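You operate a simulated robot arm through the tools that you are given. There is no shell and no other tool. Be economical: measure what you need, move in short steps, check, and stop when the job is done.

You run a simulated two-armed robot. Do the job below in one go: nothing can be reset, and whatever is moved stays where it is left.

JOB
Carry the green crate to the tube bench in both hands and unload it.
Fine: D 10 on the bench's green peg, D 20 on the bench's blue peg; lower the stand rail first and raise it again; the other tubes stay. Where these are worked on the way, their far stop is far enough and under half their travel is too little: stand rail.
Where things are to end (x, y in the base frame): crate within 8 cm of [16, 86].

Only the result counts: the job must be done as asked and must still hold three seconds after the hand-in. Knocking over, shifting, dropping, spilling or breaking anything else fails it.

ROBOT AND FRAMES
Two 7-joint arms with three-finger grippers on one trunk, on a base that drives. Base frame: it is fixed to the floor where the robot stands at the start and does not move with it; the origin is under the middle of the robot, x ahead of it, y to its left, z up. Units: cm, rad, N and s.
The left shoulder is at the start at [7, 14.6, 120.2], the right one opposite. With the tool pointing down near the work surface each hand reaches from about 10 to 62 cm from the robot's upright axis, wherever it stands, measured 20 degrees to its own side. Places, roughly: blue peg on the tube bench [50, 80, 90]; crate (37x19x12 cm) [80, 10, 70]; front of the tube bench [20, 90, 90]; green peg on the tube bench [40, 90, 90]; stand rail [60, 0, 70]; tube [0, 150, 100]; tube (7x7x19 cm) [30, 110, 100]. Payload 2.2 kg a hand.
The tool frame of a hand sits at the grasp point between the pads (the TCP): z along the fingers, y along the line on which they close. The tips reach 2.8 cm beyond it. The gripper opens to 10.2 cm. The gripper's body begins 7.1 cm behind the TCP.
Orientation is told as [roll, pitch, yaw] about the base's x, y, z axes, in that order, counted from this pose: with the fingers straight down and closing along the base's y, the tool's x points along the base's -x, its y along +y and its z along -z.

CONTROLS
- The arms move only by the tool play_rows. It takes "left_rows", "right_rows" or both (then of equal length, played together; a hand with none holds still); each is one flat list of numbers, 7 for each row, row after row: the turn, a rotation vector about the tool's x, y, z in degrees, then the shift along the tool's x, y, z in cm, then the gripper command, from -1 (fully open) to 1 (shut), values between in proportion. In form: [wx, wy, wz, tx, ty, tz, fingers, wx, wy, wz, tx, ty, tz, fingers, ...]. A call has 1 to 12 rows; each row shifts and turns the commanded pose from where the row before left it, along the tool's axes as they then stand. Rows are played at 5 a second. More than 5 cm and 0.15 rad between two rows, or a gripper value outside its range, and nothing of the call is played. A pose out of reach is approached as far as the arm can. The call stops where the force on the tool passes 50 N (or 10 N more than at its start, if that is more) or the arm is blocked; 0.2 s more then pass. The fingers move at their own pace and stop on an object; they squeeze with about 23 N. The grip force told is the motor's: it shows also when the fingers shut on nothing. Time passes only in rows, and 0.2 s behind the last, so rows that do not move let the fingers close. It gives the time, the measured TCP pose, the force on the tool (base axes), the opening and the grip force at its end, in the units of the frame above (readings bear some noise), with the torque about the TCP (base axes, N m) and any sound that the robot's microphone picked up, and new pictures: "views" is both (left out), scene, wrist or none (wrist: the cameras of the hands that moved).
- Cameras (640 x 400 px; columns grow to the right, rows downward): "scene" is now at [10.51, 5.45, 144.35]; the picture's right is [0.62, -0.78, 0.00], its down [-0.38, -0.30, -0.88] and it looks along [0.68, 0.55, -0.48] (base axes); focal length 214 px, centre (320, 200). "left" rides on the left gripper at [7.2, 3.8, -8.6] in its tool frame; the picture's right is [-0.46, 0.89, 0.00], its down [-0.60, -0.32, -0.73] and it looks along [-0.65, -0.34, 0.68] (tool axes); focal length 256 px, centre (320, 200). "right" rides on the right gripper at [6.9, 4.4, -8.6] in its tool frame; the picture's right is [-0.53, 0.84, 0.00], its down [-0.58, -0.36, -0.73] and it looks along [-0.62, -0.39, 0.68] (tool axes); focal length 256 px, centre (320, 200).
- move_column(by): slides the trunk up (or, below 0, down) by that many cm; the arms and the scene camera ride with it, the base frame stays. It gives what a move gives, with no picture.
- roll_base(legs): drives the robot by 1 to 6 legs, each [ahead, left, turn to the left] in cm, cm and rad, along the robot's own axes; the way and the turn of a leg run together, so that a leg with both is an arc; at most 150 cm and 3.142 rad a leg. The arms and the cameras ride along, it lands a little off, and it stops where it bumps. It gives what a move gives, and a new picture of the scene camera.
- aim_head(pan, tilt): turns the head with the scene camera to pan (to the left, within 1.501 rad either way) and tilt (down, from -0.506 to 1.204), counted from straight ahead of the robot. It gives what a move gives, and a new picture of the scene camera.
- point_at(camera, pixels): for up to 12 pixels [column, row] of the newest picture of that camera ("zoom" is the newest enlarged one), the place [x, y, z] in the base frame of the surface seen there, good to about 0.2 cm, but the place of the scene camera against the robot may be out by one fixed shift of up to 2.5 cm in any direction. It takes no simulated time.
- inspect(camera, box): a new picture of the part [left, top, right, bottom] of that camera's present view, enlarged. It takes no simulated time.
- job_done(): hands the job in; it is judged then, once.

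Go step by step. Measure first, check grasps and placings, and put right what went wrong. The budget is 80 turns and 260 pictures, counting those below and the enlarged ones. Unless the task says otherwise, let go and move clear before handing in, and close with one line.

The tools are called as name(argument=value, ...) on one line, values as JSON. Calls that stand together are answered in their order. play_rows: Moves the arms, as the interface text tells. Its arguments: {"type":"object","properties":{"left_rows":{"type":"array","items":{"type":"number"}},"right_rows":{"type":"array","items":{"type":"number"}},"views":{"type":"string","enum":["both","scene","wrist","none"]}},"required":[]} The other tools are called the same way: move_column (by) slides the trunk up or down; roll_base (legs) drives the base; aim_head (pan, tilt) turns the head that bears the scene camera; point_at (camera, pixels) gives the place of the surface under pixels of a picture; inspect (camera, box) takes an enlarged picture of a part of a camera's view; job_done () hands the job in.

At the start:

```text
clock: 0.0
left_eef_pos: [40.11, 41.49, 136.62]
left_orientation: [0.001, -0.001, 0.001]
left_ft_force: [-0.4, -0.3, 0.2]
left_moment: [0.01, 0.0, -0.01]
left_grip_width: 10.2
left_gripper_force: 0.1
right_eef_pos: [41.29, 1.28, 137.51]
right_orientation: [0.002, -0.002, 0.001]
right_ft_force: [0.4, 0.2, -0.2]
right_moment: [0.0, 0.0, -0.01]
right_grip_width: 10.21
right_gripper_force: 0.1
trunk travel left (down, up): [-74.0, 20.0]
robot x, y, heading: [0.1, 0.33, 0.001]
head pan, tilt: [0.674, 0.506]
```

scene: 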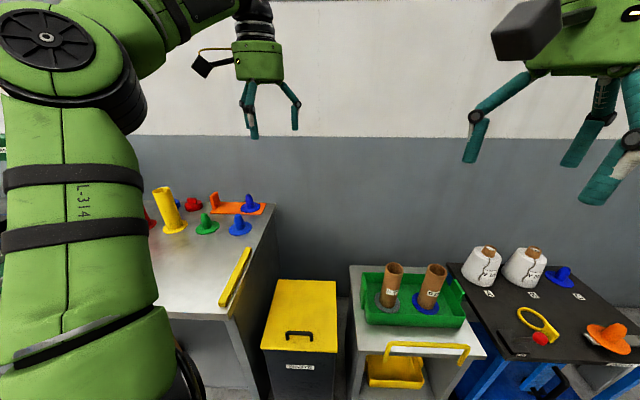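
right: 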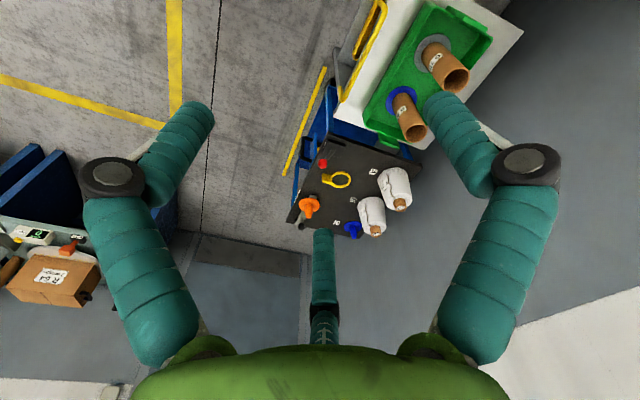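
left: 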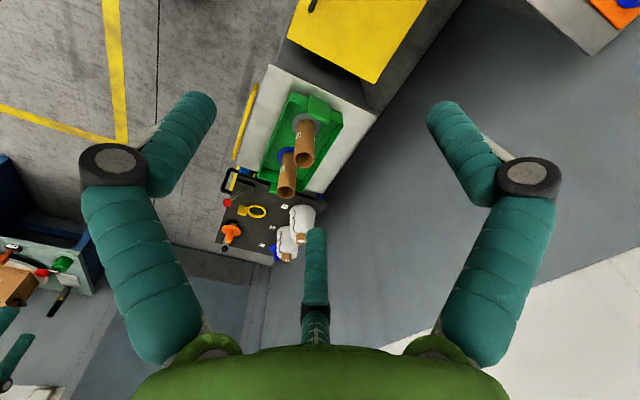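

The picture shows the green crate with two brown tubes (about [410,295]), a yellow rail in front of it (about [430,347]), and the tube bench at left. I'll enlarge these for detail first.

inspect(camera="scene", box=[330, 240, 510, 400])

aim_head(pan=0.1, tilt=0.8)

aim_head(pan=1.3, tilt=0.6)

```text
2.50 times, centred on (420, 320) of scene
```

zoom: 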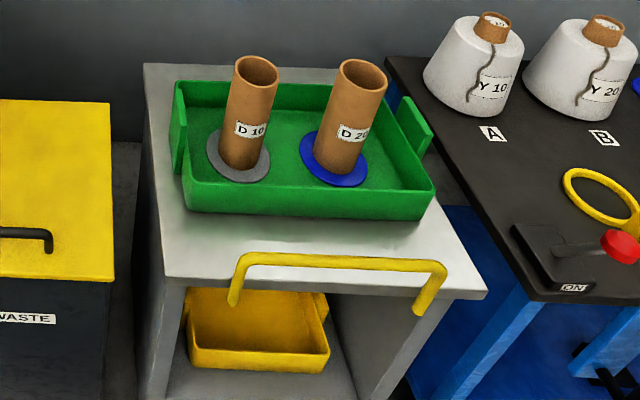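

```text
clock: 1.0
left_eef_pos: [39.95, 41.6, 136.59]
left_orientation: [0.001, -0.002, -0.002]
left_ft_force: [0.5, -0.4, -1.0]
left_moment: [0.01, -0.02, -0.01]
left_grip_width: 10.21
left_gripper_force: 0.1
right_eef_pos: [41.33, 1.31, 137.33]
right_orientation: [0.001, -0.002, -0.001]
right_ft_force: [-0.2, -0.3, -0.5]
right_moment: [0.01, -0.04, 0.06]
right_grip_width: 10.22
right_gripper_force: 0.1
trunk travel left (down, up): [-74.0, 20.0]
robot x, y, heading: [-0.09, -0.04, 0.005]
head pan, tilt: [0.099, 0.799]
```

scene: 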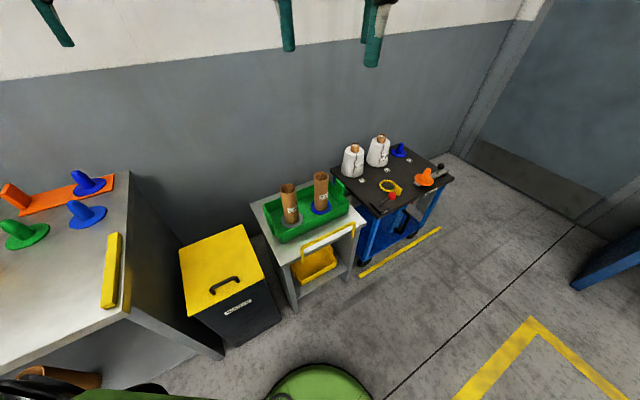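

```text
clock: 2.4
left_eef_pos: [40.07, 41.77, 136.48]
left_orientation: [0.0, 0.0, 0.0]
left_ft_force: [0.2, 0.7, 0.5]
left_moment: [0.02, 0.01, 0.02]
left_grip_width: 10.21
left_gripper_force: 0.0
right_eef_pos: [41.24, 1.34, 137.28]
right_orientation: [0.002, -0.001, 0.0]
right_ft_force: [0.2, -0.5, -0.1]
right_moment: [-0.01, -0.03, 0.0]
right_grip_width: 10.19
right_gripper_force: 0.0
trunk travel left (down, up): [-74.0, 20.0]
robot x, y, heading: [-0.09, 0.22, -0.001]
head pan, tilt: [1.3, 0.6]
```

scene: 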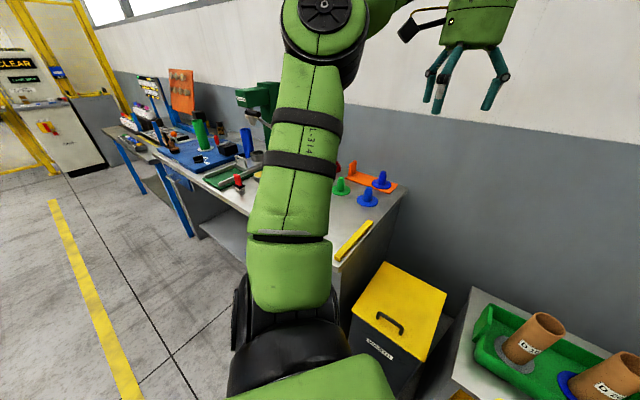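

Two blue pegs are visible on the bench ([382,180] on the orange plate and [368,198]). I'll enlarge and measure them.

inspect(camera="scene", box=[320, 150, 420, 290])

point_at(camera="scene", pixels=[[382, 174], [368, 191], [340, 179], [368, 205], [352, 245], [404, 190], [335, 262], [527, 350], [400, 320]])

aim_head(pan=0.1, tilt=0.8)

```text
2.86 times, centred on (370, 220) of scene
```

zoom: 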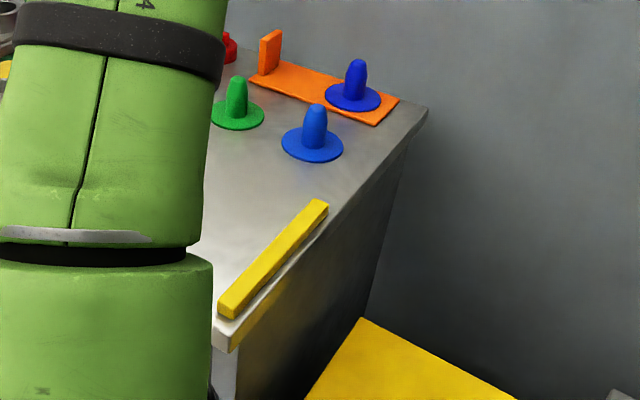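

```text
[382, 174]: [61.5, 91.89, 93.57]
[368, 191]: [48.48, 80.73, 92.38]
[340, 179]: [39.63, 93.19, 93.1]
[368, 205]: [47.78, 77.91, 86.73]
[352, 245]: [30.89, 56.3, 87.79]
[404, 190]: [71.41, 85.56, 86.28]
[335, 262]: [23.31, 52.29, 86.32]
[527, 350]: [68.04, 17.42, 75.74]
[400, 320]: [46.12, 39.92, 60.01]
```

```text
clock: 3.8
left_eef_pos: [40.01, 41.51, 136.62]
left_orientation: [-0.001, 0.002, 0.0]
left_ft_force: [0.7, -0.5, 0.3]
left_moment: [0.0, 0.01, -0.03]
left_grip_width: 10.2
left_gripper_force: 0.0
right_eef_pos: [41.33, 1.42, 137.3]
right_orientation: [0.003, -0.002, -0.001]
right_ft_force: [0.1, 0.2, -0.2]
right_moment: [0.01, 0.01, 0.0]
right_grip_width: 10.2
right_gripper_force: 0.0
trunk travel left (down, up): [-74.0, 20.0]
robot x, y, heading: [0.12, -0.21, -0.006]
head pan, tilt: [0.099, 0.799]
```

scene: 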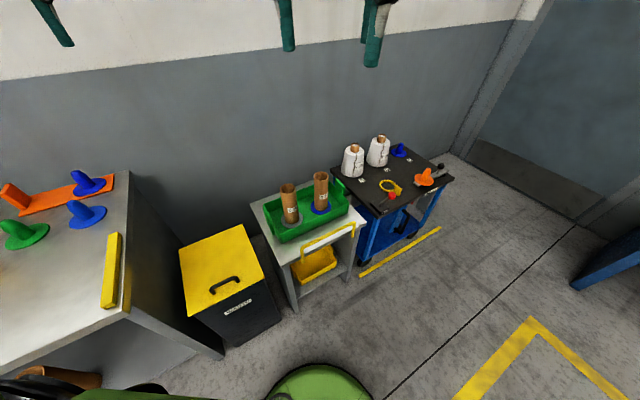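

The bench's blue peg is the one at about (48.5, 80.7). The bench and wall are turned about 35° from base x. I'll enlarge the stand and rail and measure them.

inspect(camera="scene", box=[240, 160, 380, 320])

aim_head(pan=0.1, tilt=0.8)

```text
2.50 times, centred on (310, 240) of scene
```

zoom: 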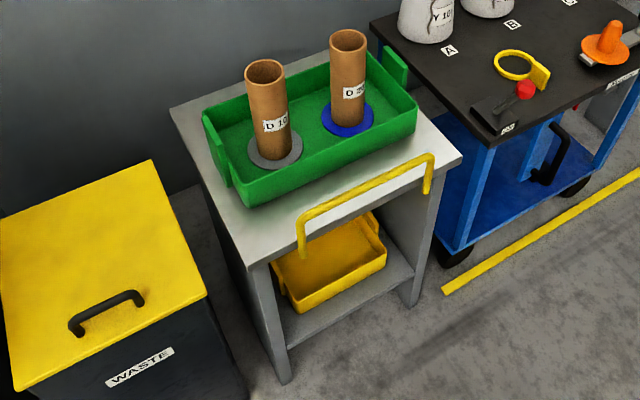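

```text
clock: 4.4
left_eef_pos: [40.04, 41.63, 136.45]
left_orientation: [0.001, 0.0, -0.001]
left_ft_force: [-0.9, 0.0, -0.3]
left_moment: [0.02, 0.01, 0.0]
left_grip_width: 10.21
left_gripper_force: 0.1
right_eef_pos: [41.36, 1.34, 137.27]
right_orientation: [0.002, 0.0, 0.001]
right_ft_force: [0.2, 0.6, -0.5]
right_moment: [0.0, 0.03, -0.02]
right_grip_width: 10.21
right_gripper_force: 0.0
trunk travel left (down, up): [-74.0, 20.0]
robot x, y, heading: [0.25, -0.09, -0.0]
head pan, tilt: [0.099, 0.799]
```

scene: 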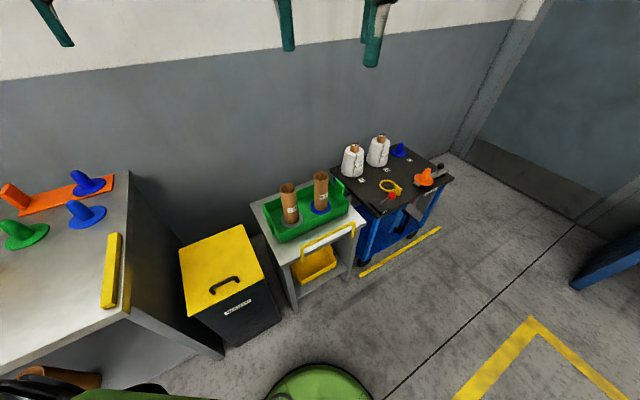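

point_at(camera="zoom", pixels=[[303, 212], [430, 158], [366, 184], [303, 240], [428, 180], [250, 262], [458, 158], [172, 110], [245, 203], [416, 114], [206, 117], [396, 62]])

point_at(camera="zoom", pixels=[[266, 62], [347, 32], [270, 153], [347, 130], [222, 160], [227, 185], [390, 75], [405, 80], [315, 160], [300, 252], [215, 130], [330, 60]])

```text
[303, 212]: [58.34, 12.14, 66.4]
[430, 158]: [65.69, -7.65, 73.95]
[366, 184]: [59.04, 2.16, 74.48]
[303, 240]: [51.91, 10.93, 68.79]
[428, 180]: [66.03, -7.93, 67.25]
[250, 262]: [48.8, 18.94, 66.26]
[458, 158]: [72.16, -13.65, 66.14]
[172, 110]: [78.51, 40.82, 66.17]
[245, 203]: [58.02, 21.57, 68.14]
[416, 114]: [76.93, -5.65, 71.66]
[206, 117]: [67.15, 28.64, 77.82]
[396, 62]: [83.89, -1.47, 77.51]
```

```text
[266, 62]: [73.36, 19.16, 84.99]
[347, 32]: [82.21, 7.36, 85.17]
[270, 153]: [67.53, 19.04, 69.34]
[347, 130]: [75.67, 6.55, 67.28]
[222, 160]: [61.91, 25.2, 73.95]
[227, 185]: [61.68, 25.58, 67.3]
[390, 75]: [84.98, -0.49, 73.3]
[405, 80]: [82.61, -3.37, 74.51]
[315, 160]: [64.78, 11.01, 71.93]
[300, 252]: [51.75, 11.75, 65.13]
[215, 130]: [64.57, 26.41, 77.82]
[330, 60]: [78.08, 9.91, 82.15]
```

The stand's front edge runs at about -54°, so the stand, bench and wall face a robot heading of about 0.622 rad. I'll turn and drive in front of the stand, then look at the rail from there.

roll_base(legs=[[0, 0, 0.622], [0, -33, 0], [10, 0, 0]])

aim_head(pan=0, tilt=0.95)

```text
clock: 9.0
left_eef_pos: [35.66, 35.52, 136.62]
left_orientation: [0.001, -0.004, 0.615]
left_ft_force: [-1.0, 0.0, -0.2]
left_moment: [0.04, -0.03, 0.02]
left_grip_width: 10.23
left_gripper_force: 0.1
right_eef_pos: [59.99, 3.32, 137.51]
right_orientation: [0.0, -0.005, 0.616]
right_ft_force: [0.1, -0.6, 0.5]
right_moment: [0.04, -0.06, 0.02]
right_grip_width: 10.18
right_gripper_force: 0.1
trunk travel left (down, up): [-74.0, 20.0]
robot x, y, heading: [27.12, -21.41, 0.615]
head pan, tilt: [0.099, 0.799]
```

scene: 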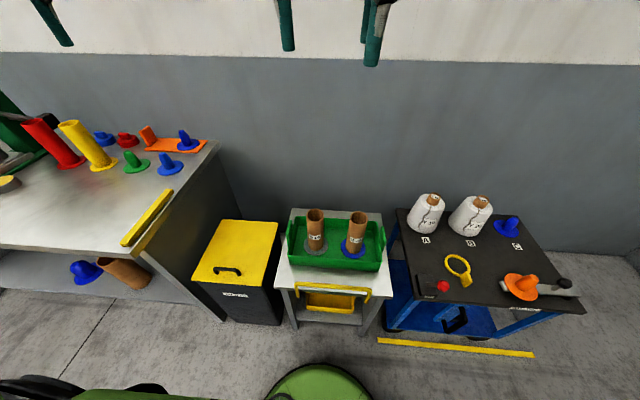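

```text
clock: 9.7
left_eef_pos: [36.04, 35.74, 136.62]
left_orientation: [0.002, 0.0, 0.616]
left_ft_force: [0.7, -0.6, -0.3]
left_moment: [-0.01, -0.01, -0.02]
left_grip_width: 10.21
left_gripper_force: 0.1
right_eef_pos: [60.29, 3.62, 137.35]
right_orientation: [0.001, -0.001, 0.617]
right_ft_force: [0.6, -0.5, 0.7]
right_moment: [-0.01, 0.02, 0.02]
right_grip_width: 10.22
right_gripper_force: 0.0
trunk travel left (down, up): [-74.0, 20.0]
robot x, y, heading: [27.64, -21.25, 0.613]
head pan, tilt: [0.0, 0.949]
```

scene: 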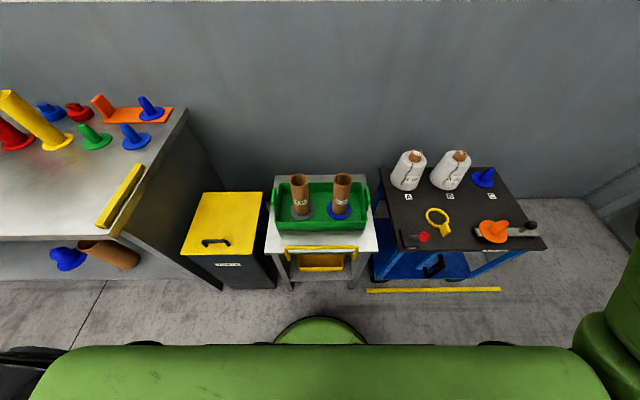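

The stand is square ahead. I'll enlarge the rail and crate and measure them from here.

inspect(camera="scene", box=[250, 165, 390, 295])

```text
3.08 times, centred on (320, 230) of scene
```

zoom: 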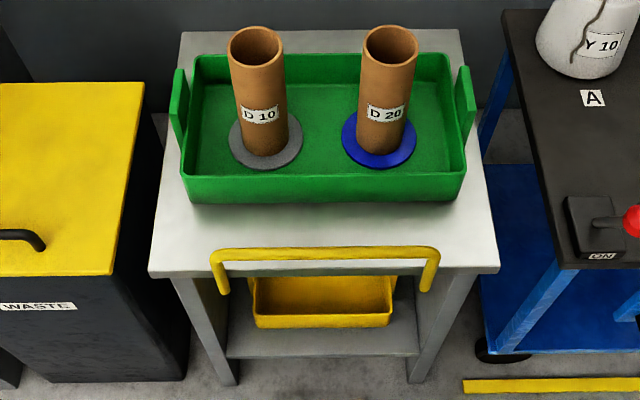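

point_at(camera="zoom", pixels=[[216, 257], [435, 256], [325, 253], [223, 289], [426, 288], [220, 275], [325, 200], [180, 75], [175, 125], [460, 70], [472, 130], [151, 274]])

point_at(camera="zoom", pixels=[[496, 270], [230, 45], [283, 45], [363, 45], [416, 45], [256, 30], [390, 28], [235, 140], [240, 160], [0, 275], [115, 275], [185, 200]])

```text
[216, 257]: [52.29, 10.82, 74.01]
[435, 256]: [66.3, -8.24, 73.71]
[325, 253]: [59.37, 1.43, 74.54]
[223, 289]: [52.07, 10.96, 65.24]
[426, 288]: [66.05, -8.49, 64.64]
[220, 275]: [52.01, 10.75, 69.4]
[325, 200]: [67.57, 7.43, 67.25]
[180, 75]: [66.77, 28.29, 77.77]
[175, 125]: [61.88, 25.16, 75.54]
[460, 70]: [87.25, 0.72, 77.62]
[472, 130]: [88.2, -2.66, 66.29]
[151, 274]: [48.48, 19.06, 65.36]
```

```text
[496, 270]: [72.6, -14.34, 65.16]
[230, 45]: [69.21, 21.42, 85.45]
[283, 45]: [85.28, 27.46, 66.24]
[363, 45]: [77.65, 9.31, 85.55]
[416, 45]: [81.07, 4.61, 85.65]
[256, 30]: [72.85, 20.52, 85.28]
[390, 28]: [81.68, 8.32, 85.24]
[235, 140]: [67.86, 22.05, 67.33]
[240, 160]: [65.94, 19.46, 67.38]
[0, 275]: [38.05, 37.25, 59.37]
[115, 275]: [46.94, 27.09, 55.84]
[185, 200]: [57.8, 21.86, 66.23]
```

The rail's crossbar is at about (59.4, 1.4, 74), 1.4 cm in front of the stand edge, with vertical legs down to z≈65. The right hand is nearly above it, so I'll lower the column and turn the hand by 90° so it closes across the bar.

move_column(by=-25)

play_rows(right_rows=[0, 0, 8.2, 0, 0, 0, -1, 0, 0, 8.2, 0, 0, 0, -1, 0, 0, 8.2, 0, 0, 0, -1, 0, 0, 8.2, 0, 0, 0, -1, 0, 0, 8.2, 0, 0, 0, -1, 0, 0, 8.2, 0, 0, 0, -1, 0, 0, 8.2, 0, 0, 0, -1, 0, 0, 8.2, 0, 0, 0, -1, 0, 0, 8.2, 0, 0, 0, -1, 0, 0, 8.2, 0, 0, 0, -1, 0, 0, 8, 0, 0, 0, -1], views="both")

```text
clock: 12.3
left_eef_pos: [36.0, 35.62, 111.49]
left_orientation: [0.0, -0.002, 0.616]
left_ft_force: [-0.1, 0.0, -0.5]
left_moment: [-0.01, -0.01, -0.02]
left_grip_width: 10.21
left_gripper_force: 0.0
right_eef_pos: [60.34, 3.58, 112.3]
right_orientation: [0.0, -0.002, 0.617]
right_ft_force: [-0.1, -0.6, -0.8]
right_moment: [0.01, 0.0, -0.01]
right_grip_width: 10.24
right_gripper_force: 0.1
trunk travel left (down, up): [-49.0, 45.0]
robot x, y, heading: [27.23, -21.29, 0.618]
head pan, tilt: [0.0, 0.949]
```

```text
clock: 14.7
left_eef_pos: [35.97, 35.7, 111.52]
left_orientation: [-0.001, -0.002, 0.616]
left_ft_force: [-0.1, -0.3, -0.2]
left_moment: [-0.01, 0.0, 0.02]
left_grip_width: 10.2
left_gripper_force: 0.0
right_eef_pos: [60.25, 3.66, 112.32]
right_orientation: [0.002, 0.002, -0.957]
right_ft_force: [-0.4, -0.4, -0.7]
right_moment: [0.0, -0.02, 0.01]
right_grip_width: 10.19
right_gripper_force: 0.1
trunk travel left (down, up): [-49.0, 45.0]
robot x, y, heading: [27.4, -21.23, 0.618]
head pan, tilt: [0.0, 0.949]
```

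scene: 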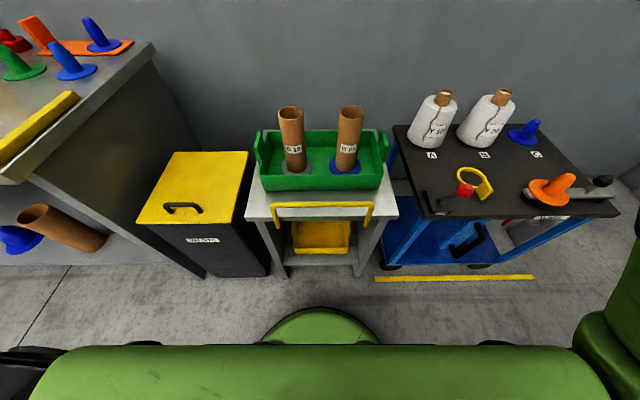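
right: 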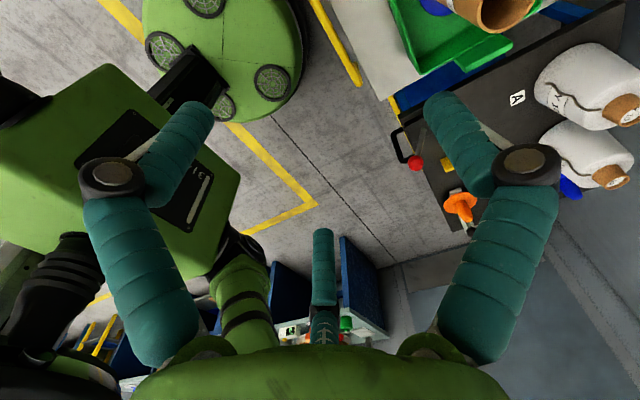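

The hand is turned, and the wrist picture shows a middle prong at (322,270). I'll measure where that prong and the finger tips are so I know the clearances.

point_at(camera="right", pixels=[[322, 240], [322, 300], [200, 112], [440, 105], [490, 190], [110, 190], [460, 205], [415, 160]])

point_at(camera="scene", pixels=[[276, 206], [370, 208], [322, 205], [258, 150], [384, 146], [461, 190], [330, 325]])

```text
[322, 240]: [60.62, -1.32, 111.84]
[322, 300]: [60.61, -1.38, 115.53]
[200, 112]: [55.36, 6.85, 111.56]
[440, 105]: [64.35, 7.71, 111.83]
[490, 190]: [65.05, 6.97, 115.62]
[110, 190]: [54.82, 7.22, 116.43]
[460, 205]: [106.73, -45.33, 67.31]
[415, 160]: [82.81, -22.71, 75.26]
```

```text
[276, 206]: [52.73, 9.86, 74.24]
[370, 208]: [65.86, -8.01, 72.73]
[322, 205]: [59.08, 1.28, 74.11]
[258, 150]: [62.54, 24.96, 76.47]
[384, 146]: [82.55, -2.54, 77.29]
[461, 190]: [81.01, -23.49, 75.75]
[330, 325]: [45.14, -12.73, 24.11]
```

The wrist depths show three finger-like prongs around the TCP, at about 90°, 330° and 210° in the tool frame. I'll shut the right hand in the air once to see how they close.

play_rows(right_rows=[0, 0, 0, 0, 0, 4, 1, 0, 0, 0, 0, 0, 4, 1, 0, 0, 0, 0, 0, 4, 1, 0, 0, 0, 0, 0, 4, 1], views="both")

```text
clock: 15.7
left_eef_pos: [36.18, 35.68, 111.53]
left_orientation: [0.0, 0.001, 0.616]
left_ft_force: [0.3, -0.5, 0.5]
left_moment: [-0.04, -0.01, -0.03]
left_grip_width: 10.2
left_gripper_force: 0.0
right_eef_pos: [60.41, 3.74, 96.43]
right_orientation: [0.001, 0.003, -0.956]
right_ft_force: [0.1, 0.3, 0.1]
right_moment: [0.01, 0.01, -0.01]
right_grip_width: 0.23
right_gripper_force: 23.2
trunk travel left (down, up): [-49.0, 45.0]
robot x, y, heading: [27.37, -21.37, 0.613]
head pan, tilt: [0.0, 0.949]
```

scene: 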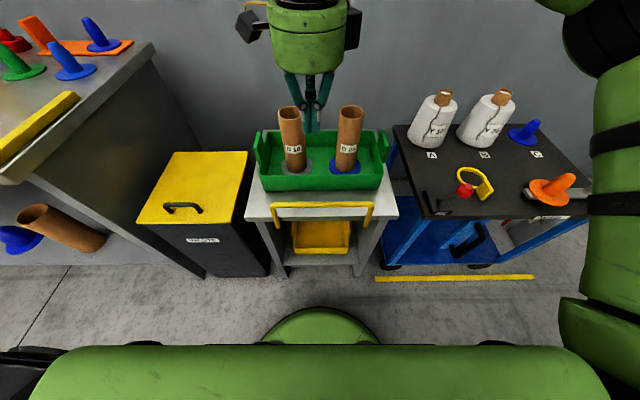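
right: 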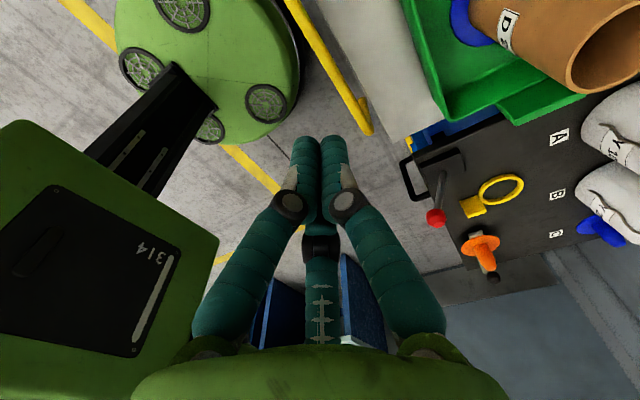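

The three fingers close to the centre together. The rail end shows in the wrist picture at (340,75)–(365,125), so I'll compare wrist and scene measurements to find the scene camera's shift.

point_at(camera="right", pixels=[[300, 15], [325, 55], [350, 95], [360, 125], [437, 217], [425, 150], [590, 60], [475, 247], [415, 130]])

point_at(camera="scene", pixels=[[367, 209], [364, 227], [322, 206], [461, 190], [341, 108], [362, 108], [345, 206], [397, 214]])

```text
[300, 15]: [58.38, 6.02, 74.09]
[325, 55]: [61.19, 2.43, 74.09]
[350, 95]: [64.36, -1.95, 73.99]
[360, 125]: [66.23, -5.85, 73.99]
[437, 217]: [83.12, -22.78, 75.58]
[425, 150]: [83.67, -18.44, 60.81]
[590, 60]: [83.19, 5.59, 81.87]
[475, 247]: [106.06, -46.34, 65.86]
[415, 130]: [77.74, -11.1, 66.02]
```

```text
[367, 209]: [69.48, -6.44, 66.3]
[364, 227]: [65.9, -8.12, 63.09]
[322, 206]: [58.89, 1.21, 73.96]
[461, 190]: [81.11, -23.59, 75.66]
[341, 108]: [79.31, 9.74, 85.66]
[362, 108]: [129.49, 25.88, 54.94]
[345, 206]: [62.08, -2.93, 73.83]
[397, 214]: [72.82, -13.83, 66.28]
```

The wrist camera puts the rail at (61.3, 2.1, 73.5), so the scene camera reads about (+2.1 ahead, −0.5 left) too little. The TCP is right above the bar, so I'll open, go down and grip it.

play_rows(right_rows=[0, 0, 0, 0, 0, 4.6, -1, 0, 0, 0, 0, 0, 4.6, -1, 0, 0, 0, 0, 0, 4.6, -1, 0, 0, 0, 0, 0, 4.6, -1, 0, 0, 0, 0, 0, 4.4, -1, 0, 0, 0, 0, 0, 0, 1, 0, 0, 0, 0, 0, 0, 1, 0, 0, 0, 0, 0, 0, 1], views="both")

```text
clock: 17.5
left_eef_pos: [35.49, 35.52, 111.69]
left_orientation: [-0.001, -0.005, 0.618]
left_ft_force: [-0.9, 0.5, 0.0]
left_moment: [-0.02, 0.0, 0.0]
left_grip_width: 10.19
left_gripper_force: 0.1
right_eef_pos: [59.73, 3.19, 73.78]
right_orientation: [-0.014, 0.002, -0.947]
right_ft_force: [-36.2, -17.1, -12.6]
right_moment: [0.08, 0.14, 0.31]
right_grip_width: 2.14
right_gripper_force: 44.5
trunk travel left (down, up): [-49.0, 45.0]
robot x, y, heading: [27.35, -21.3, 0.619]
head pan, tilt: [0.0, 0.949]
```

scene: 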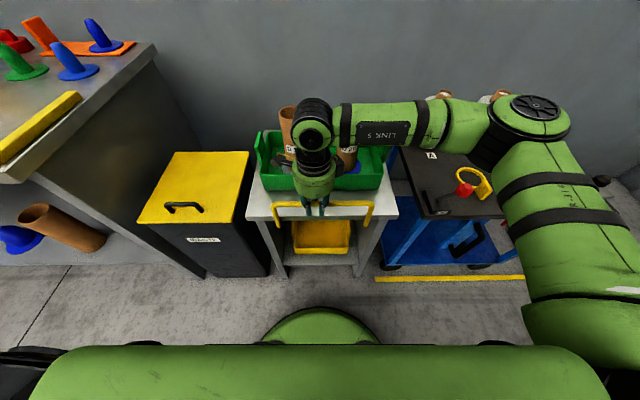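
right: 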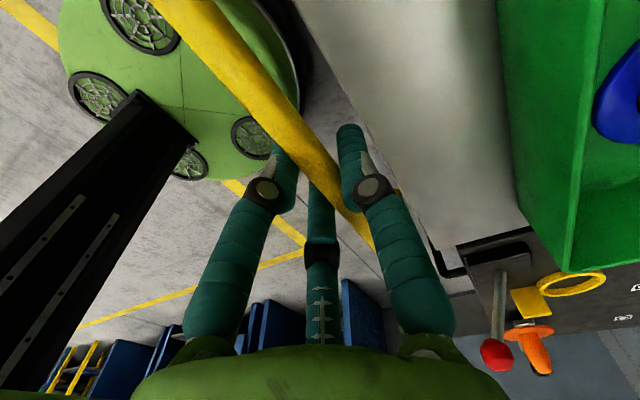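

The bar is gripped (width 2.1 cm), and it pushes the hand towards the robot with 40 N because of a 0.9 cm offset. I'll relax that offset first.

play_rows(right_rows=[0, 0, 0, 0, -0.8, 0, 1, 0, 0, 0, 0, 0, 0, 1], views="none")

```text
clock: 18.1
left_eef_pos: [35.72, 35.68, 111.55]
left_orientation: [-0.002, -0.002, 0.617]
left_ft_force: [0.0, 0.0, 0.2]
left_moment: [0.01, -0.01, -0.03]
left_grip_width: 10.2
left_gripper_force: 0.1
right_eef_pos: [59.47, 3.22, 73.68]
right_orientation: [-0.002, 0.003, -0.952]
right_ft_force: [-21.8, -4.2, -16.4]
right_moment: [0.0, 0.12, 0.84]
right_grip_width: 2.14
right_gripper_force: 44.7
trunk travel left (down, up): [-49.0, 45.0]
robot x, y, heading: [27.23, -21.51, 0.616]
head pan, tilt: [0.0, 0.949]
```

The force dropped. Now I'll try a small move downwards to learn how the rail travels.

play_rows(right_rows=[0, 0, 0, 0, -0.4, 0.6, 1, 0, 0, 0, 0, 0, 0.8, 1, 0, 0, 0, 0, 0, 0, 1], views="none")

```text
clock: 18.7
left_eef_pos: [35.92, 35.44, 111.7]
left_orientation: [0.001, -0.002, 0.617]
left_ft_force: [0.3, -1.0, -0.5]
left_moment: [-0.02, 0.02, 0.0]
left_grip_width: 10.23
left_gripper_force: 0.1
right_eef_pos: [59.62, 3.16, 73.63]
right_orientation: [0.022, 0.013, -0.953]
right_ft_force: [-8.0, -14.7, 27.3]
right_moment: [-0.59, -0.41, 0.7]
right_grip_width: 2.15
right_gripper_force: 44.6
trunk travel left (down, up): [-49.0, 45.0]
robot x, y, heading: [26.99, -21.5, 0.619]
head pan, tilt: [0.0, 0.949]
stopped in row 3 (right hand): the force on the tool passed its limit at 53 N (the readings are from after the stop); the commanded pose is now the measured one
```

It is rigid downwards, so it is not a slide. I'll try pulling it outwards (−tool y) as a hinge.

play_rows(right_rows=[0, 0, 0, 0, -0.8, 0, 1, 0, 0, 0, 0, -0.8, 0.05, 1, 0, 0, 0, 0, -0.8, 0.1, 1], views="scene")

```text
clock: 19.5
left_eef_pos: [35.97, 35.48, 111.72]
left_orientation: [0.004, -0.005, 0.616]
left_ft_force: [0.7, 0.7, -0.9]
left_moment: [-0.02, 0.01, 0.04]
left_grip_width: 10.23
left_gripper_force: 0.0
right_eef_pos: [57.83, 1.81, 73.23]
right_orientation: [0.022, 0.011, -0.961]
right_ft_force: [1.4, -10.3, 29.0]
right_moment: [-0.28, -0.42, 0.89]
right_grip_width: 2.11
right_gripper_force: 44.3
trunk travel left (down, up): [-49.0, 45.0]
robot x, y, heading: [27.0, -21.4, 0.616]
head pan, tilt: [0.0, 0.949]
```

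scene: 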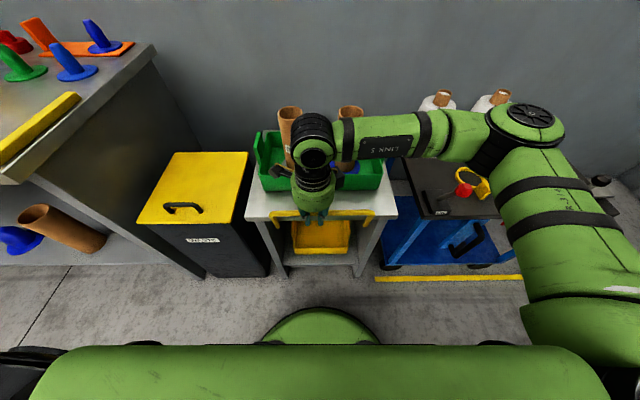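

The rail swings outwards about a hinge at z≈65. I'll follow the arc in small steps and tilt the tool slightly.

play_rows(right_rows=[-4, 0, 0, 0, -1.35, 0.2, 1, -4, 0, 0, 0, -1.3, 0.6, 1, -4, 0, 0, 0, -1.22, 0.73, 1], views="none")

```text
clock: 20.3
left_eef_pos: [35.83, 35.42, 111.78]
left_orientation: [0.002, -0.007, 0.614]
left_ft_force: [0.3, 0.7, -0.1]
left_moment: [0.0, 0.03, 0.0]
left_grip_width: 10.2
left_gripper_force: 0.1
right_eef_pos: [54.75, -0.51, 71.26]
right_orientation: [0.228, 0.013, -0.954]
right_ft_force: [-7.0, -18.7, 20.1]
right_moment: [0.11, 0.01, 1.02]
right_grip_width: 2.1
right_gripper_force: 44.9
trunk travel left (down, up): [-49.0, 45.0]
robot x, y, heading: [27.53, -21.22, 0.616]
head pan, tilt: [0.0, 0.949]
```

The arc fits a radius of 9 cm centred at z≈64.6, and the rail is now at about 43°. I'll continue.

play_rows(right_rows=[-4, 0, 0, 0, -1.3, 0.88, 1, -4, 0, 0, 0, -1.2, 1.0, 1, -4, 0, 0, 0, -1.1, 1.13, 1, -4, 0, 0, 0, -0.96, 1.24, 1], views="both")

```text
clock: 21.4
left_eef_pos: [35.95, 35.56, 111.55]
left_orientation: [-0.001, -0.001, 0.616]
left_ft_force: [0.3, 0.4, -1.2]
left_moment: [-0.04, 0.06, 0.01]
left_grip_width: 10.19
left_gripper_force: 0.1
right_eef_pos: [51.74, -2.74, 65.48]
right_orientation: [0.477, 0.003, -0.942]
right_ft_force: [-12.2, -17.4, 4.6]
right_moment: [0.24, 0.07, 0.3]
right_grip_width: 2.12
right_gripper_force: 44.9
trunk travel left (down, up): [-49.0, 45.0]
robot x, y, heading: [27.32, -21.42, 0.613]
head pan, tilt: [0.0, 0.949]
stopped in row 4 (right hand): the force on the tool passed its limit at 52 N (the readings are from after the stop); the commanded pose is now the measured one
```

scene: 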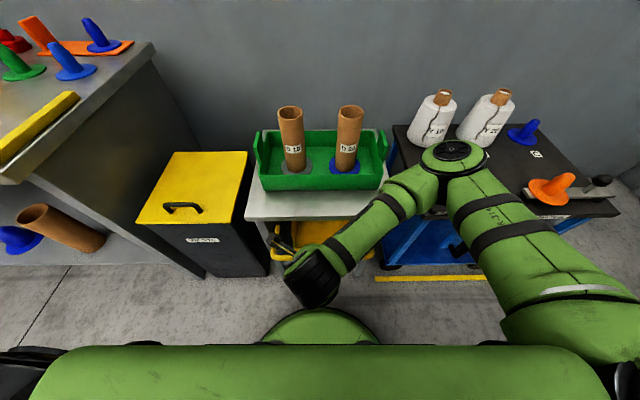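
right: 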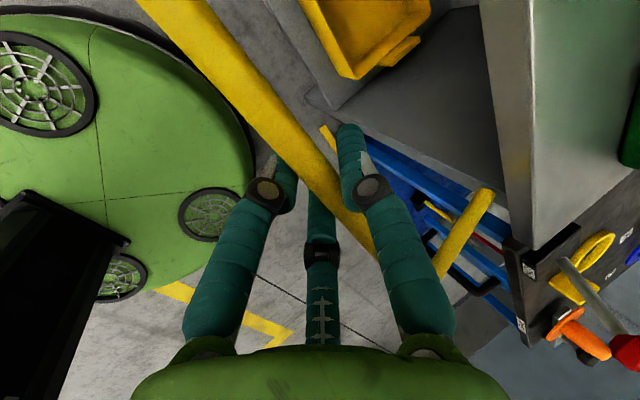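

The rail is nearly horizontal (z 65.5). I'll press straight down a bit more to see if it has reached its stop.

play_rows(right_rows=[0, 0, 0, 0, -0.1, 0.6, 1, -3, 0, 0, 0, -0.2, 0.9, 1, -3, 0, 0, 0, -0.2, 0.9, 1], views="none")

```text
clock: 22.1
left_eef_pos: [36.01, 35.66, 111.52]
left_orientation: [0.0, 0.001, 0.616]
left_ft_force: [1.2, -0.1, -0.3]
left_moment: [-0.04, 0.06, -0.02]
left_grip_width: 10.2
left_gripper_force: 0.1
right_eef_pos: [51.43, -2.77, 63.41]
right_orientation: [0.517, -0.001, -0.935]
right_ft_force: [-13.1, -14.1, 2.8]
right_moment: [-0.06, -0.41, -0.71]
right_grip_width: 2.11
right_gripper_force: 45.1
trunk travel left (down, up): [-49.0, 45.0]
robot x, y, heading: [27.79, -21.6, 0.613]
head pan, tilt: [0.0, 0.949]
stopped in row 3 (right hand): the force on the tool passed its limit at 53 N (the readings are from after the stop); the commanded pose is now the measured one
```

It went further, to z 63.4, so the stop is not reached yet. I'll keep following the arc, now curving back towards the stand.

play_rows(right_rows=[-3, 0, 0, 0, -0.3, 0.95, 1, -3, 0, 0, 0, -0.2, 1.1, 1, -4, 0, 0, 0, -0.1, 1.2, 1], views="none")

```text
clock: 22.7
left_eef_pos: [35.88, 35.47, 111.62]
left_orientation: [-0.001, -0.002, 0.617]
left_ft_force: [0.3, 0.0, -0.3]
left_moment: [-0.02, 0.04, 0.0]
left_grip_width: 10.19
left_gripper_force: 0.1
right_eef_pos: [51.47, -2.81, 62.42]
right_orientation: [0.592, 0.0, -0.926]
right_ft_force: [-9.0, -14.9, 22.1]
right_moment: [-0.23, -0.3, -0.78]
right_grip_width: 2.13
right_gripper_force: 44.9
trunk travel left (down, up): [-49.0, 45.0]
robot x, y, heading: [27.29, -21.13, 0.613]
head pan, tilt: [0.0, 0.949]
stopped in row 2 (right hand): the force on the tool passed its limit at 58 N (the readings are from after the stop); the commanded pose is now the measured one
```

It now resists with 58 N at z≈62.4, so this is probably the far stop. I'll release, back off along the tool axis and look.

play_rows(right_rows=[0, 0, 0, 0, 0, 0, -1, 0, 0, 0, 0, 0, 0, -1, 0, 0, 0, 0, 0, 0, -1, 0, 0, 0, 0, 0, -4, -1, 0, 0, 0, 0, 0, -4, -1, 7, 0, 0, 0, 0, -4, -1, 7, 0, 0, 0, 0, -4, -1, 7, 0, 0, 0, 0, -4, -1, 7, 0, 0, 0, 0, -4, -1, 6, 0, 0, 0, 0, -4, -1], views="both")

inspect(camera="scene", box=[230, 120, 410, 280])

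```text
clock: 24.9
left_eef_pos: [36.05, 35.59, 111.6]
left_orientation: [0.0, -0.001, 0.616]
left_ft_force: [0.3, 0.4, -0.1]
left_moment: [-0.01, 0.01, -0.01]
left_grip_width: 10.21
left_gripper_force: 0.1
right_eef_pos: [42.76, -9.18, 87.37]
right_orientation: [-0.004, -0.001, -0.926]
right_ft_force: [0.0, 0.5, -1.1]
right_moment: [0.0, -0.02, 0.02]
right_grip_width: 10.19
right_gripper_force: 0.0
trunk travel left (down, up): [-49.0, 45.0]
robot x, y, heading: [27.1, -21.18, 0.612]
head pan, tilt: [0.0, 0.949]
```

scene: 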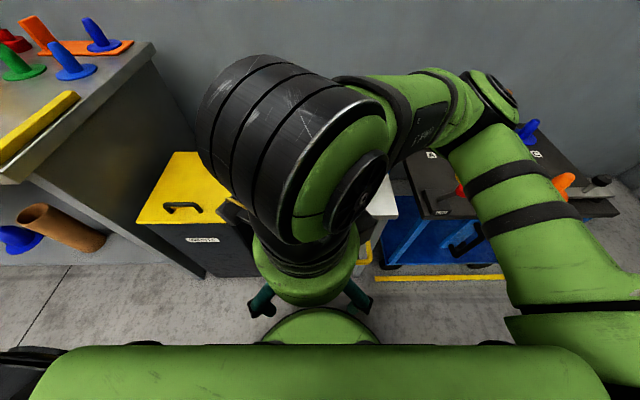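
right: 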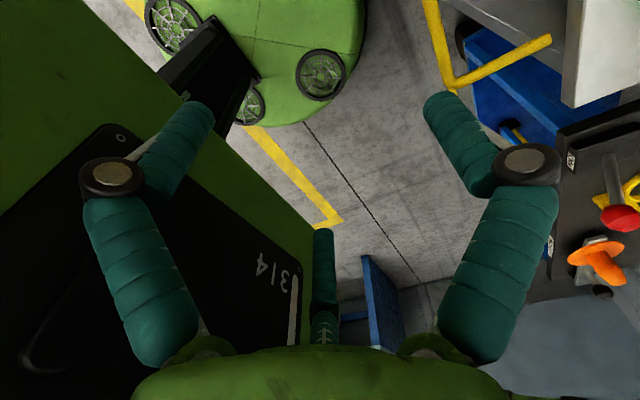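

```text
2.50 times, centred on (320, 200) of scene
```

zoom: 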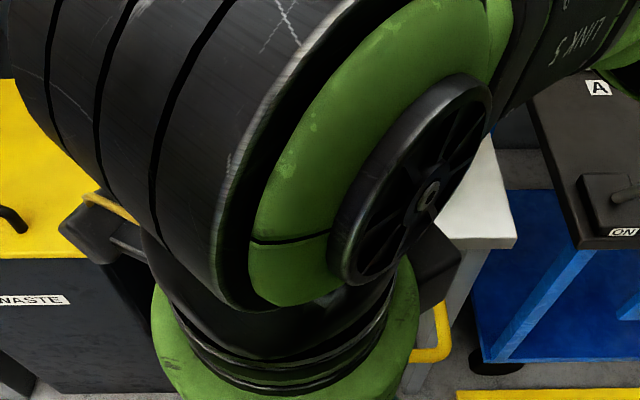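

The rail stays down. I'll measure its crossbar in the wrist picture at (433,40), (452,85) and the leg end (545,43).

point_at(camera="right", pixels=[[433, 35], [440, 60], [452, 84], [500, 62], [543, 43], [600, 95], [600, 195], [604, 165]])

```text
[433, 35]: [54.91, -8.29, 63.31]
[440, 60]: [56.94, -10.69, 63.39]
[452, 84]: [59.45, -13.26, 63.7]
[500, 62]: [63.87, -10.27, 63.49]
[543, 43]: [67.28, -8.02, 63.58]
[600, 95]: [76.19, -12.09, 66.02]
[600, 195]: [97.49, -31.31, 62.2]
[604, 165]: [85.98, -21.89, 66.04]
```

The crossbar lies level at z≈63.4, with legs level too, so the rail is at its 90° stop. Before driving closer I'll check how far the robot's own torso and base stick out.

point_at(camera="right", pixels=[[260, 300], [290, 250], [200, 150], [255, 80], [230, 110], [350, 60], [320, 75], [240, 200]])

play_rows(right_rows=[0, 0, -8.2, 0, 0, -3, -1, 0, 0, -8.2, 0, 0, -3, -1, 0, 0, -8.2, 0, 0, -3, -1, 0, 0, -8.2, 0, 0, -3, -1, 0, 0, -8.2, 0, 0, -3, -1, 0, 0, -8.2, 0, 0, 0, -1, 0, 0, -8.2, 0, 0, 0, -1, 0, 0, -8.2, 0, 0, 0, -1, 0, 0, -8.2, 0, 0, 0, -1, 0, 0, -8.2, 0, 0, 0, -1, 0, 0, -7, 0, 0, 0, -1], views="none")

```text
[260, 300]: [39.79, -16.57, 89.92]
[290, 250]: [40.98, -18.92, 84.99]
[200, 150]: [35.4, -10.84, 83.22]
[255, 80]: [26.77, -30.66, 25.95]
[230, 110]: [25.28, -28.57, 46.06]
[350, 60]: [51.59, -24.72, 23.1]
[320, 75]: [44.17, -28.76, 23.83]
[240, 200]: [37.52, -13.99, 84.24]
```

```text
clock: 27.3
left_eef_pos: [35.98, 35.54, 111.56]
left_orientation: [0.0, -0.001, 0.616]
left_ft_force: [-0.3, -0.1, 0.4]
left_moment: [0.01, -0.01, 0.01]
left_grip_width: 10.18
left_gripper_force: 0.0
right_eef_pos: [42.76, -9.29, 102.26]
right_orientation: [-0.001, 0.002, 0.626]
right_ft_force: [0.3, -0.2, 0.0]
right_moment: [0.02, -0.02, -0.01]
right_grip_width: 10.19
right_gripper_force: 0.1
trunk travel left (down, up): [-49.0, 45.0]
robot x, y, heading: [27.13, -21.54, 0.613]
head pan, tilt: [0.0, 0.949]
```

The torso front is 12 cm and the base front about 22 cm ahead of the axis, so driving 12 cm closer is safe. Then I'll bring both hands above the crate's end tabs.

roll_base(legs=[[12, 0, 0.007]])

play_rows(right_rows=[0, 0, 0, -3.57, -2.5, 1, -1, 0, 0, 0, -3.57, -2.5, 1, -1, 0, 0, 0, -3.57, -2.5, 1, -1, 0, 0, 0, -3.57, -2.5, 1, -1, 0, 0, 0, -3.57, -2.5, 1, -1, 0, 0, 0, -3.57, -2.5, 1, -1, 0, 0, 0, -3.57, -2.5, 1, -1], left_rows=[0, 0, 0, -0.57, -3.57, 2.3, -1, 0, 0, 0, -0.57, -3.57, 2.3, -1, 0, 0, 0, -0.57, -3.57, 2.3, -1, 0, 0, 0, -0.57, -3.57, 2.3, -1, 0, 0, 0, -0.57, -3.57, 2.3, -1, 0, 0, 0, -0.57, -3.57, 2.3, -1, 0, 0, 0, -0.57, -3.57, 2.3, -1], views="both")

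```text
clock: 28.5
left_eef_pos: [45.61, 42.57, 111.57]
left_orientation: [-0.001, -0.001, 0.622]
left_ft_force: [0.5, 0.1, -0.2]
left_moment: [-0.03, 0.0, -0.02]
left_grip_width: 10.22
left_gripper_force: 0.1
right_eef_pos: [52.54, -2.24, 102.18]
right_orientation: [-0.001, 0.003, 0.629]
right_ft_force: [0.6, 0.3, 0.4]
right_moment: [-0.03, 0.06, -0.05]
right_grip_width: 10.2
right_gripper_force: 0.1
trunk travel left (down, up): [-49.0, 45.0]
robot x, y, heading: [37.18, -14.48, 0.618]
head pan, tilt: [0.0, 0.949]
```

scene: 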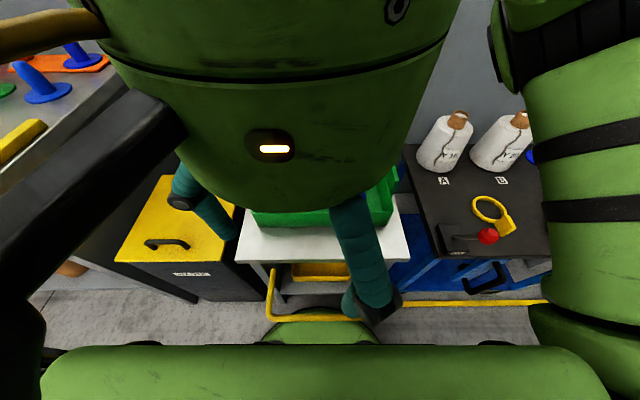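

```text
clock: 30.1
left_eef_pos: [63.61, 24.61, 95.43]
left_orientation: [0.001, 0.001, 0.622]
left_ft_force: [0.7, 0.4, 0.6]
left_moment: [0.04, 0.02, 0.02]
left_grip_width: 10.21
left_gripper_force: 0.1
right_eef_pos: [83.43, -1.49, 95.03]
right_orientation: [-0.001, 0.004, 0.63]
right_ft_force: [-0.1, 0.0, -0.2]
right_moment: [0.03, 0.0, -0.01]
right_grip_width: 10.22
right_gripper_force: 0.1
trunk travel left (down, up): [-49.0, 45.0]
robot x, y, heading: [36.96, -14.26, 0.622]
head pan, tilt: [0.0, 0.949]
```

scene: 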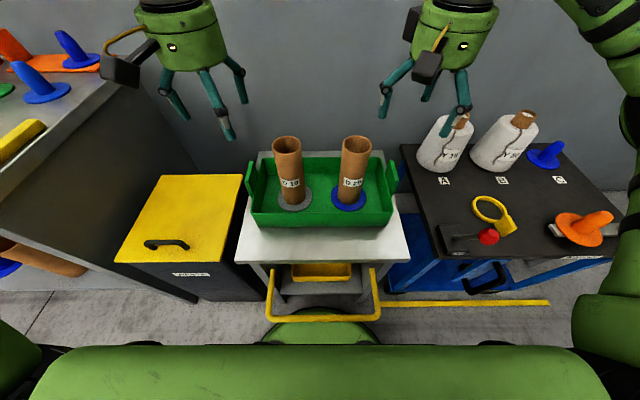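
right: 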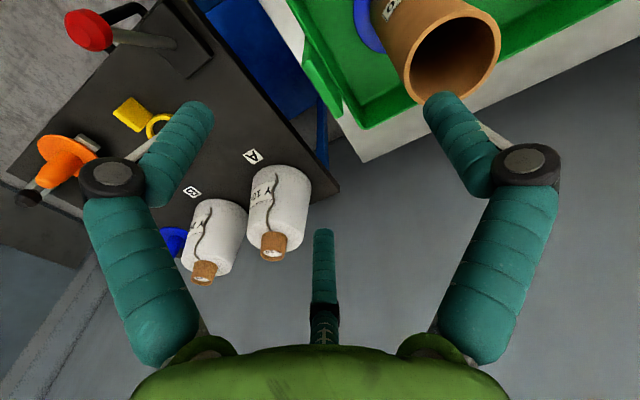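
left: 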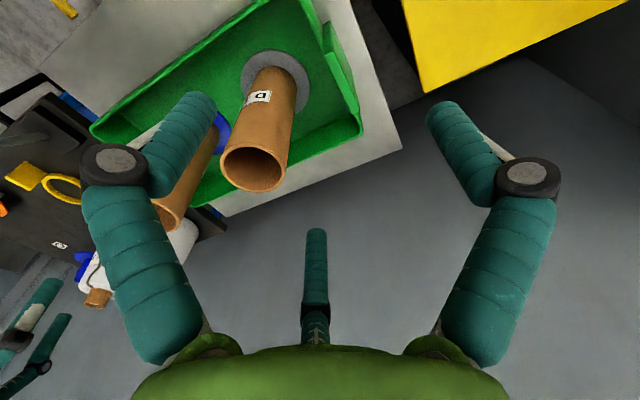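

Both hands are above the crate ends. I'll measure the end tabs, wall rim and tube rims with the wrist cameras.

point_at(camera="left", pixels=[[324, 5], [338, 40], [352, 85], [345, 75], [330, 60], [358, 125], [330, 20], [222, 165], [288, 165], [255, 148], [255, 188], [300, 20]])

point_at(camera="right", pixels=[[310, 60], [325, 90], [337, 115], [315, 40], [350, 100], [303, 50], [362, 122], [412, 75], [498, 50], [465, 22], [295, 8], [640, 20]])

inspect(camera="left", box=[220, 0, 420, 200])

inspect(camera="right", box=[240, 0, 440, 200])

```text
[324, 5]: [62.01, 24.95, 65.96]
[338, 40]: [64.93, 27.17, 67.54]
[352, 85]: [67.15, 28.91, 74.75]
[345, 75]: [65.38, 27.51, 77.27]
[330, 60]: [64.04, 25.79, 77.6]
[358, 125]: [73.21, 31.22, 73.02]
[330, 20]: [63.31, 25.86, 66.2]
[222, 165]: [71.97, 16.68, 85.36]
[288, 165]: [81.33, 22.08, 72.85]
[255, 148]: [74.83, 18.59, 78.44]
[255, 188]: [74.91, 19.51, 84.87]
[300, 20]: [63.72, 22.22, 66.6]
```

```text
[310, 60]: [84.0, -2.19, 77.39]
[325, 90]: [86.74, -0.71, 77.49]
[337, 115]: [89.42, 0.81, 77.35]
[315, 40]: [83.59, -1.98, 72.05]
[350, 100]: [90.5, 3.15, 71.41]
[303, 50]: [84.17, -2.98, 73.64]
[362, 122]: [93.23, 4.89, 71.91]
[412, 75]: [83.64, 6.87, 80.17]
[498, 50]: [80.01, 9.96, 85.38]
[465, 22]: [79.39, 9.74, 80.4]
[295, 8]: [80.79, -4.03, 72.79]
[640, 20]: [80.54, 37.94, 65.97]
```

```text
2.00 times, centred on (320, 100) of left
```

zoom: 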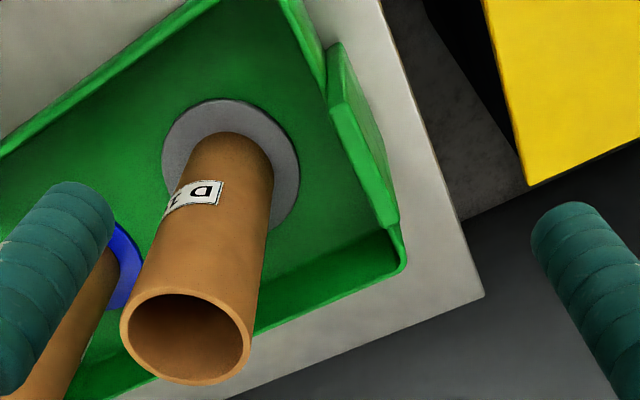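

```text
2.00 times, centred on (340, 100) of right
```

zoom: 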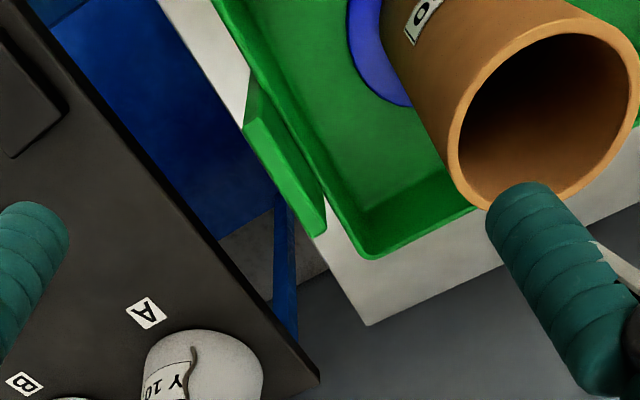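

I'll measure the ends of both tabs' top faces: right zoom (250,105)–(320,230), left about (325,30)–(357,108).

point_at(camera="zoom", pixels=[[252, 100], [250, 120], [262, 110], [285, 165], [310, 220], [316, 232], [320, 215], [275, 155], [300, 215], [300, 180]])

point_at(camera="left", pixels=[[326, 40], [328, 50], [332, 55], [338, 70], [345, 85], [350, 98], [354, 105], [340, 82], [335, 50], [350, 110]])

```text
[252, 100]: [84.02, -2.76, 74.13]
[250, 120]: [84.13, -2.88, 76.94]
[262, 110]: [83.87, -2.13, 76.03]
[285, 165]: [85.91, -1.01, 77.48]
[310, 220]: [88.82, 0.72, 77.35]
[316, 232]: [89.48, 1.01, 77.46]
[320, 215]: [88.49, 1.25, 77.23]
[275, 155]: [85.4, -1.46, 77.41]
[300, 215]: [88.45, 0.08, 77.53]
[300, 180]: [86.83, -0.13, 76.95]
```

```text
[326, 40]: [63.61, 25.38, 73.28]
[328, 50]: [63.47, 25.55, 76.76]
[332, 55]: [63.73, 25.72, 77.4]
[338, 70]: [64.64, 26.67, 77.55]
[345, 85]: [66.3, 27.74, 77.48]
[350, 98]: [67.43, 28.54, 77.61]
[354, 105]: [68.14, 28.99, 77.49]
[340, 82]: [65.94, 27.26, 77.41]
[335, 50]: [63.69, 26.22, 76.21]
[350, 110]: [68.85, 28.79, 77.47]
```

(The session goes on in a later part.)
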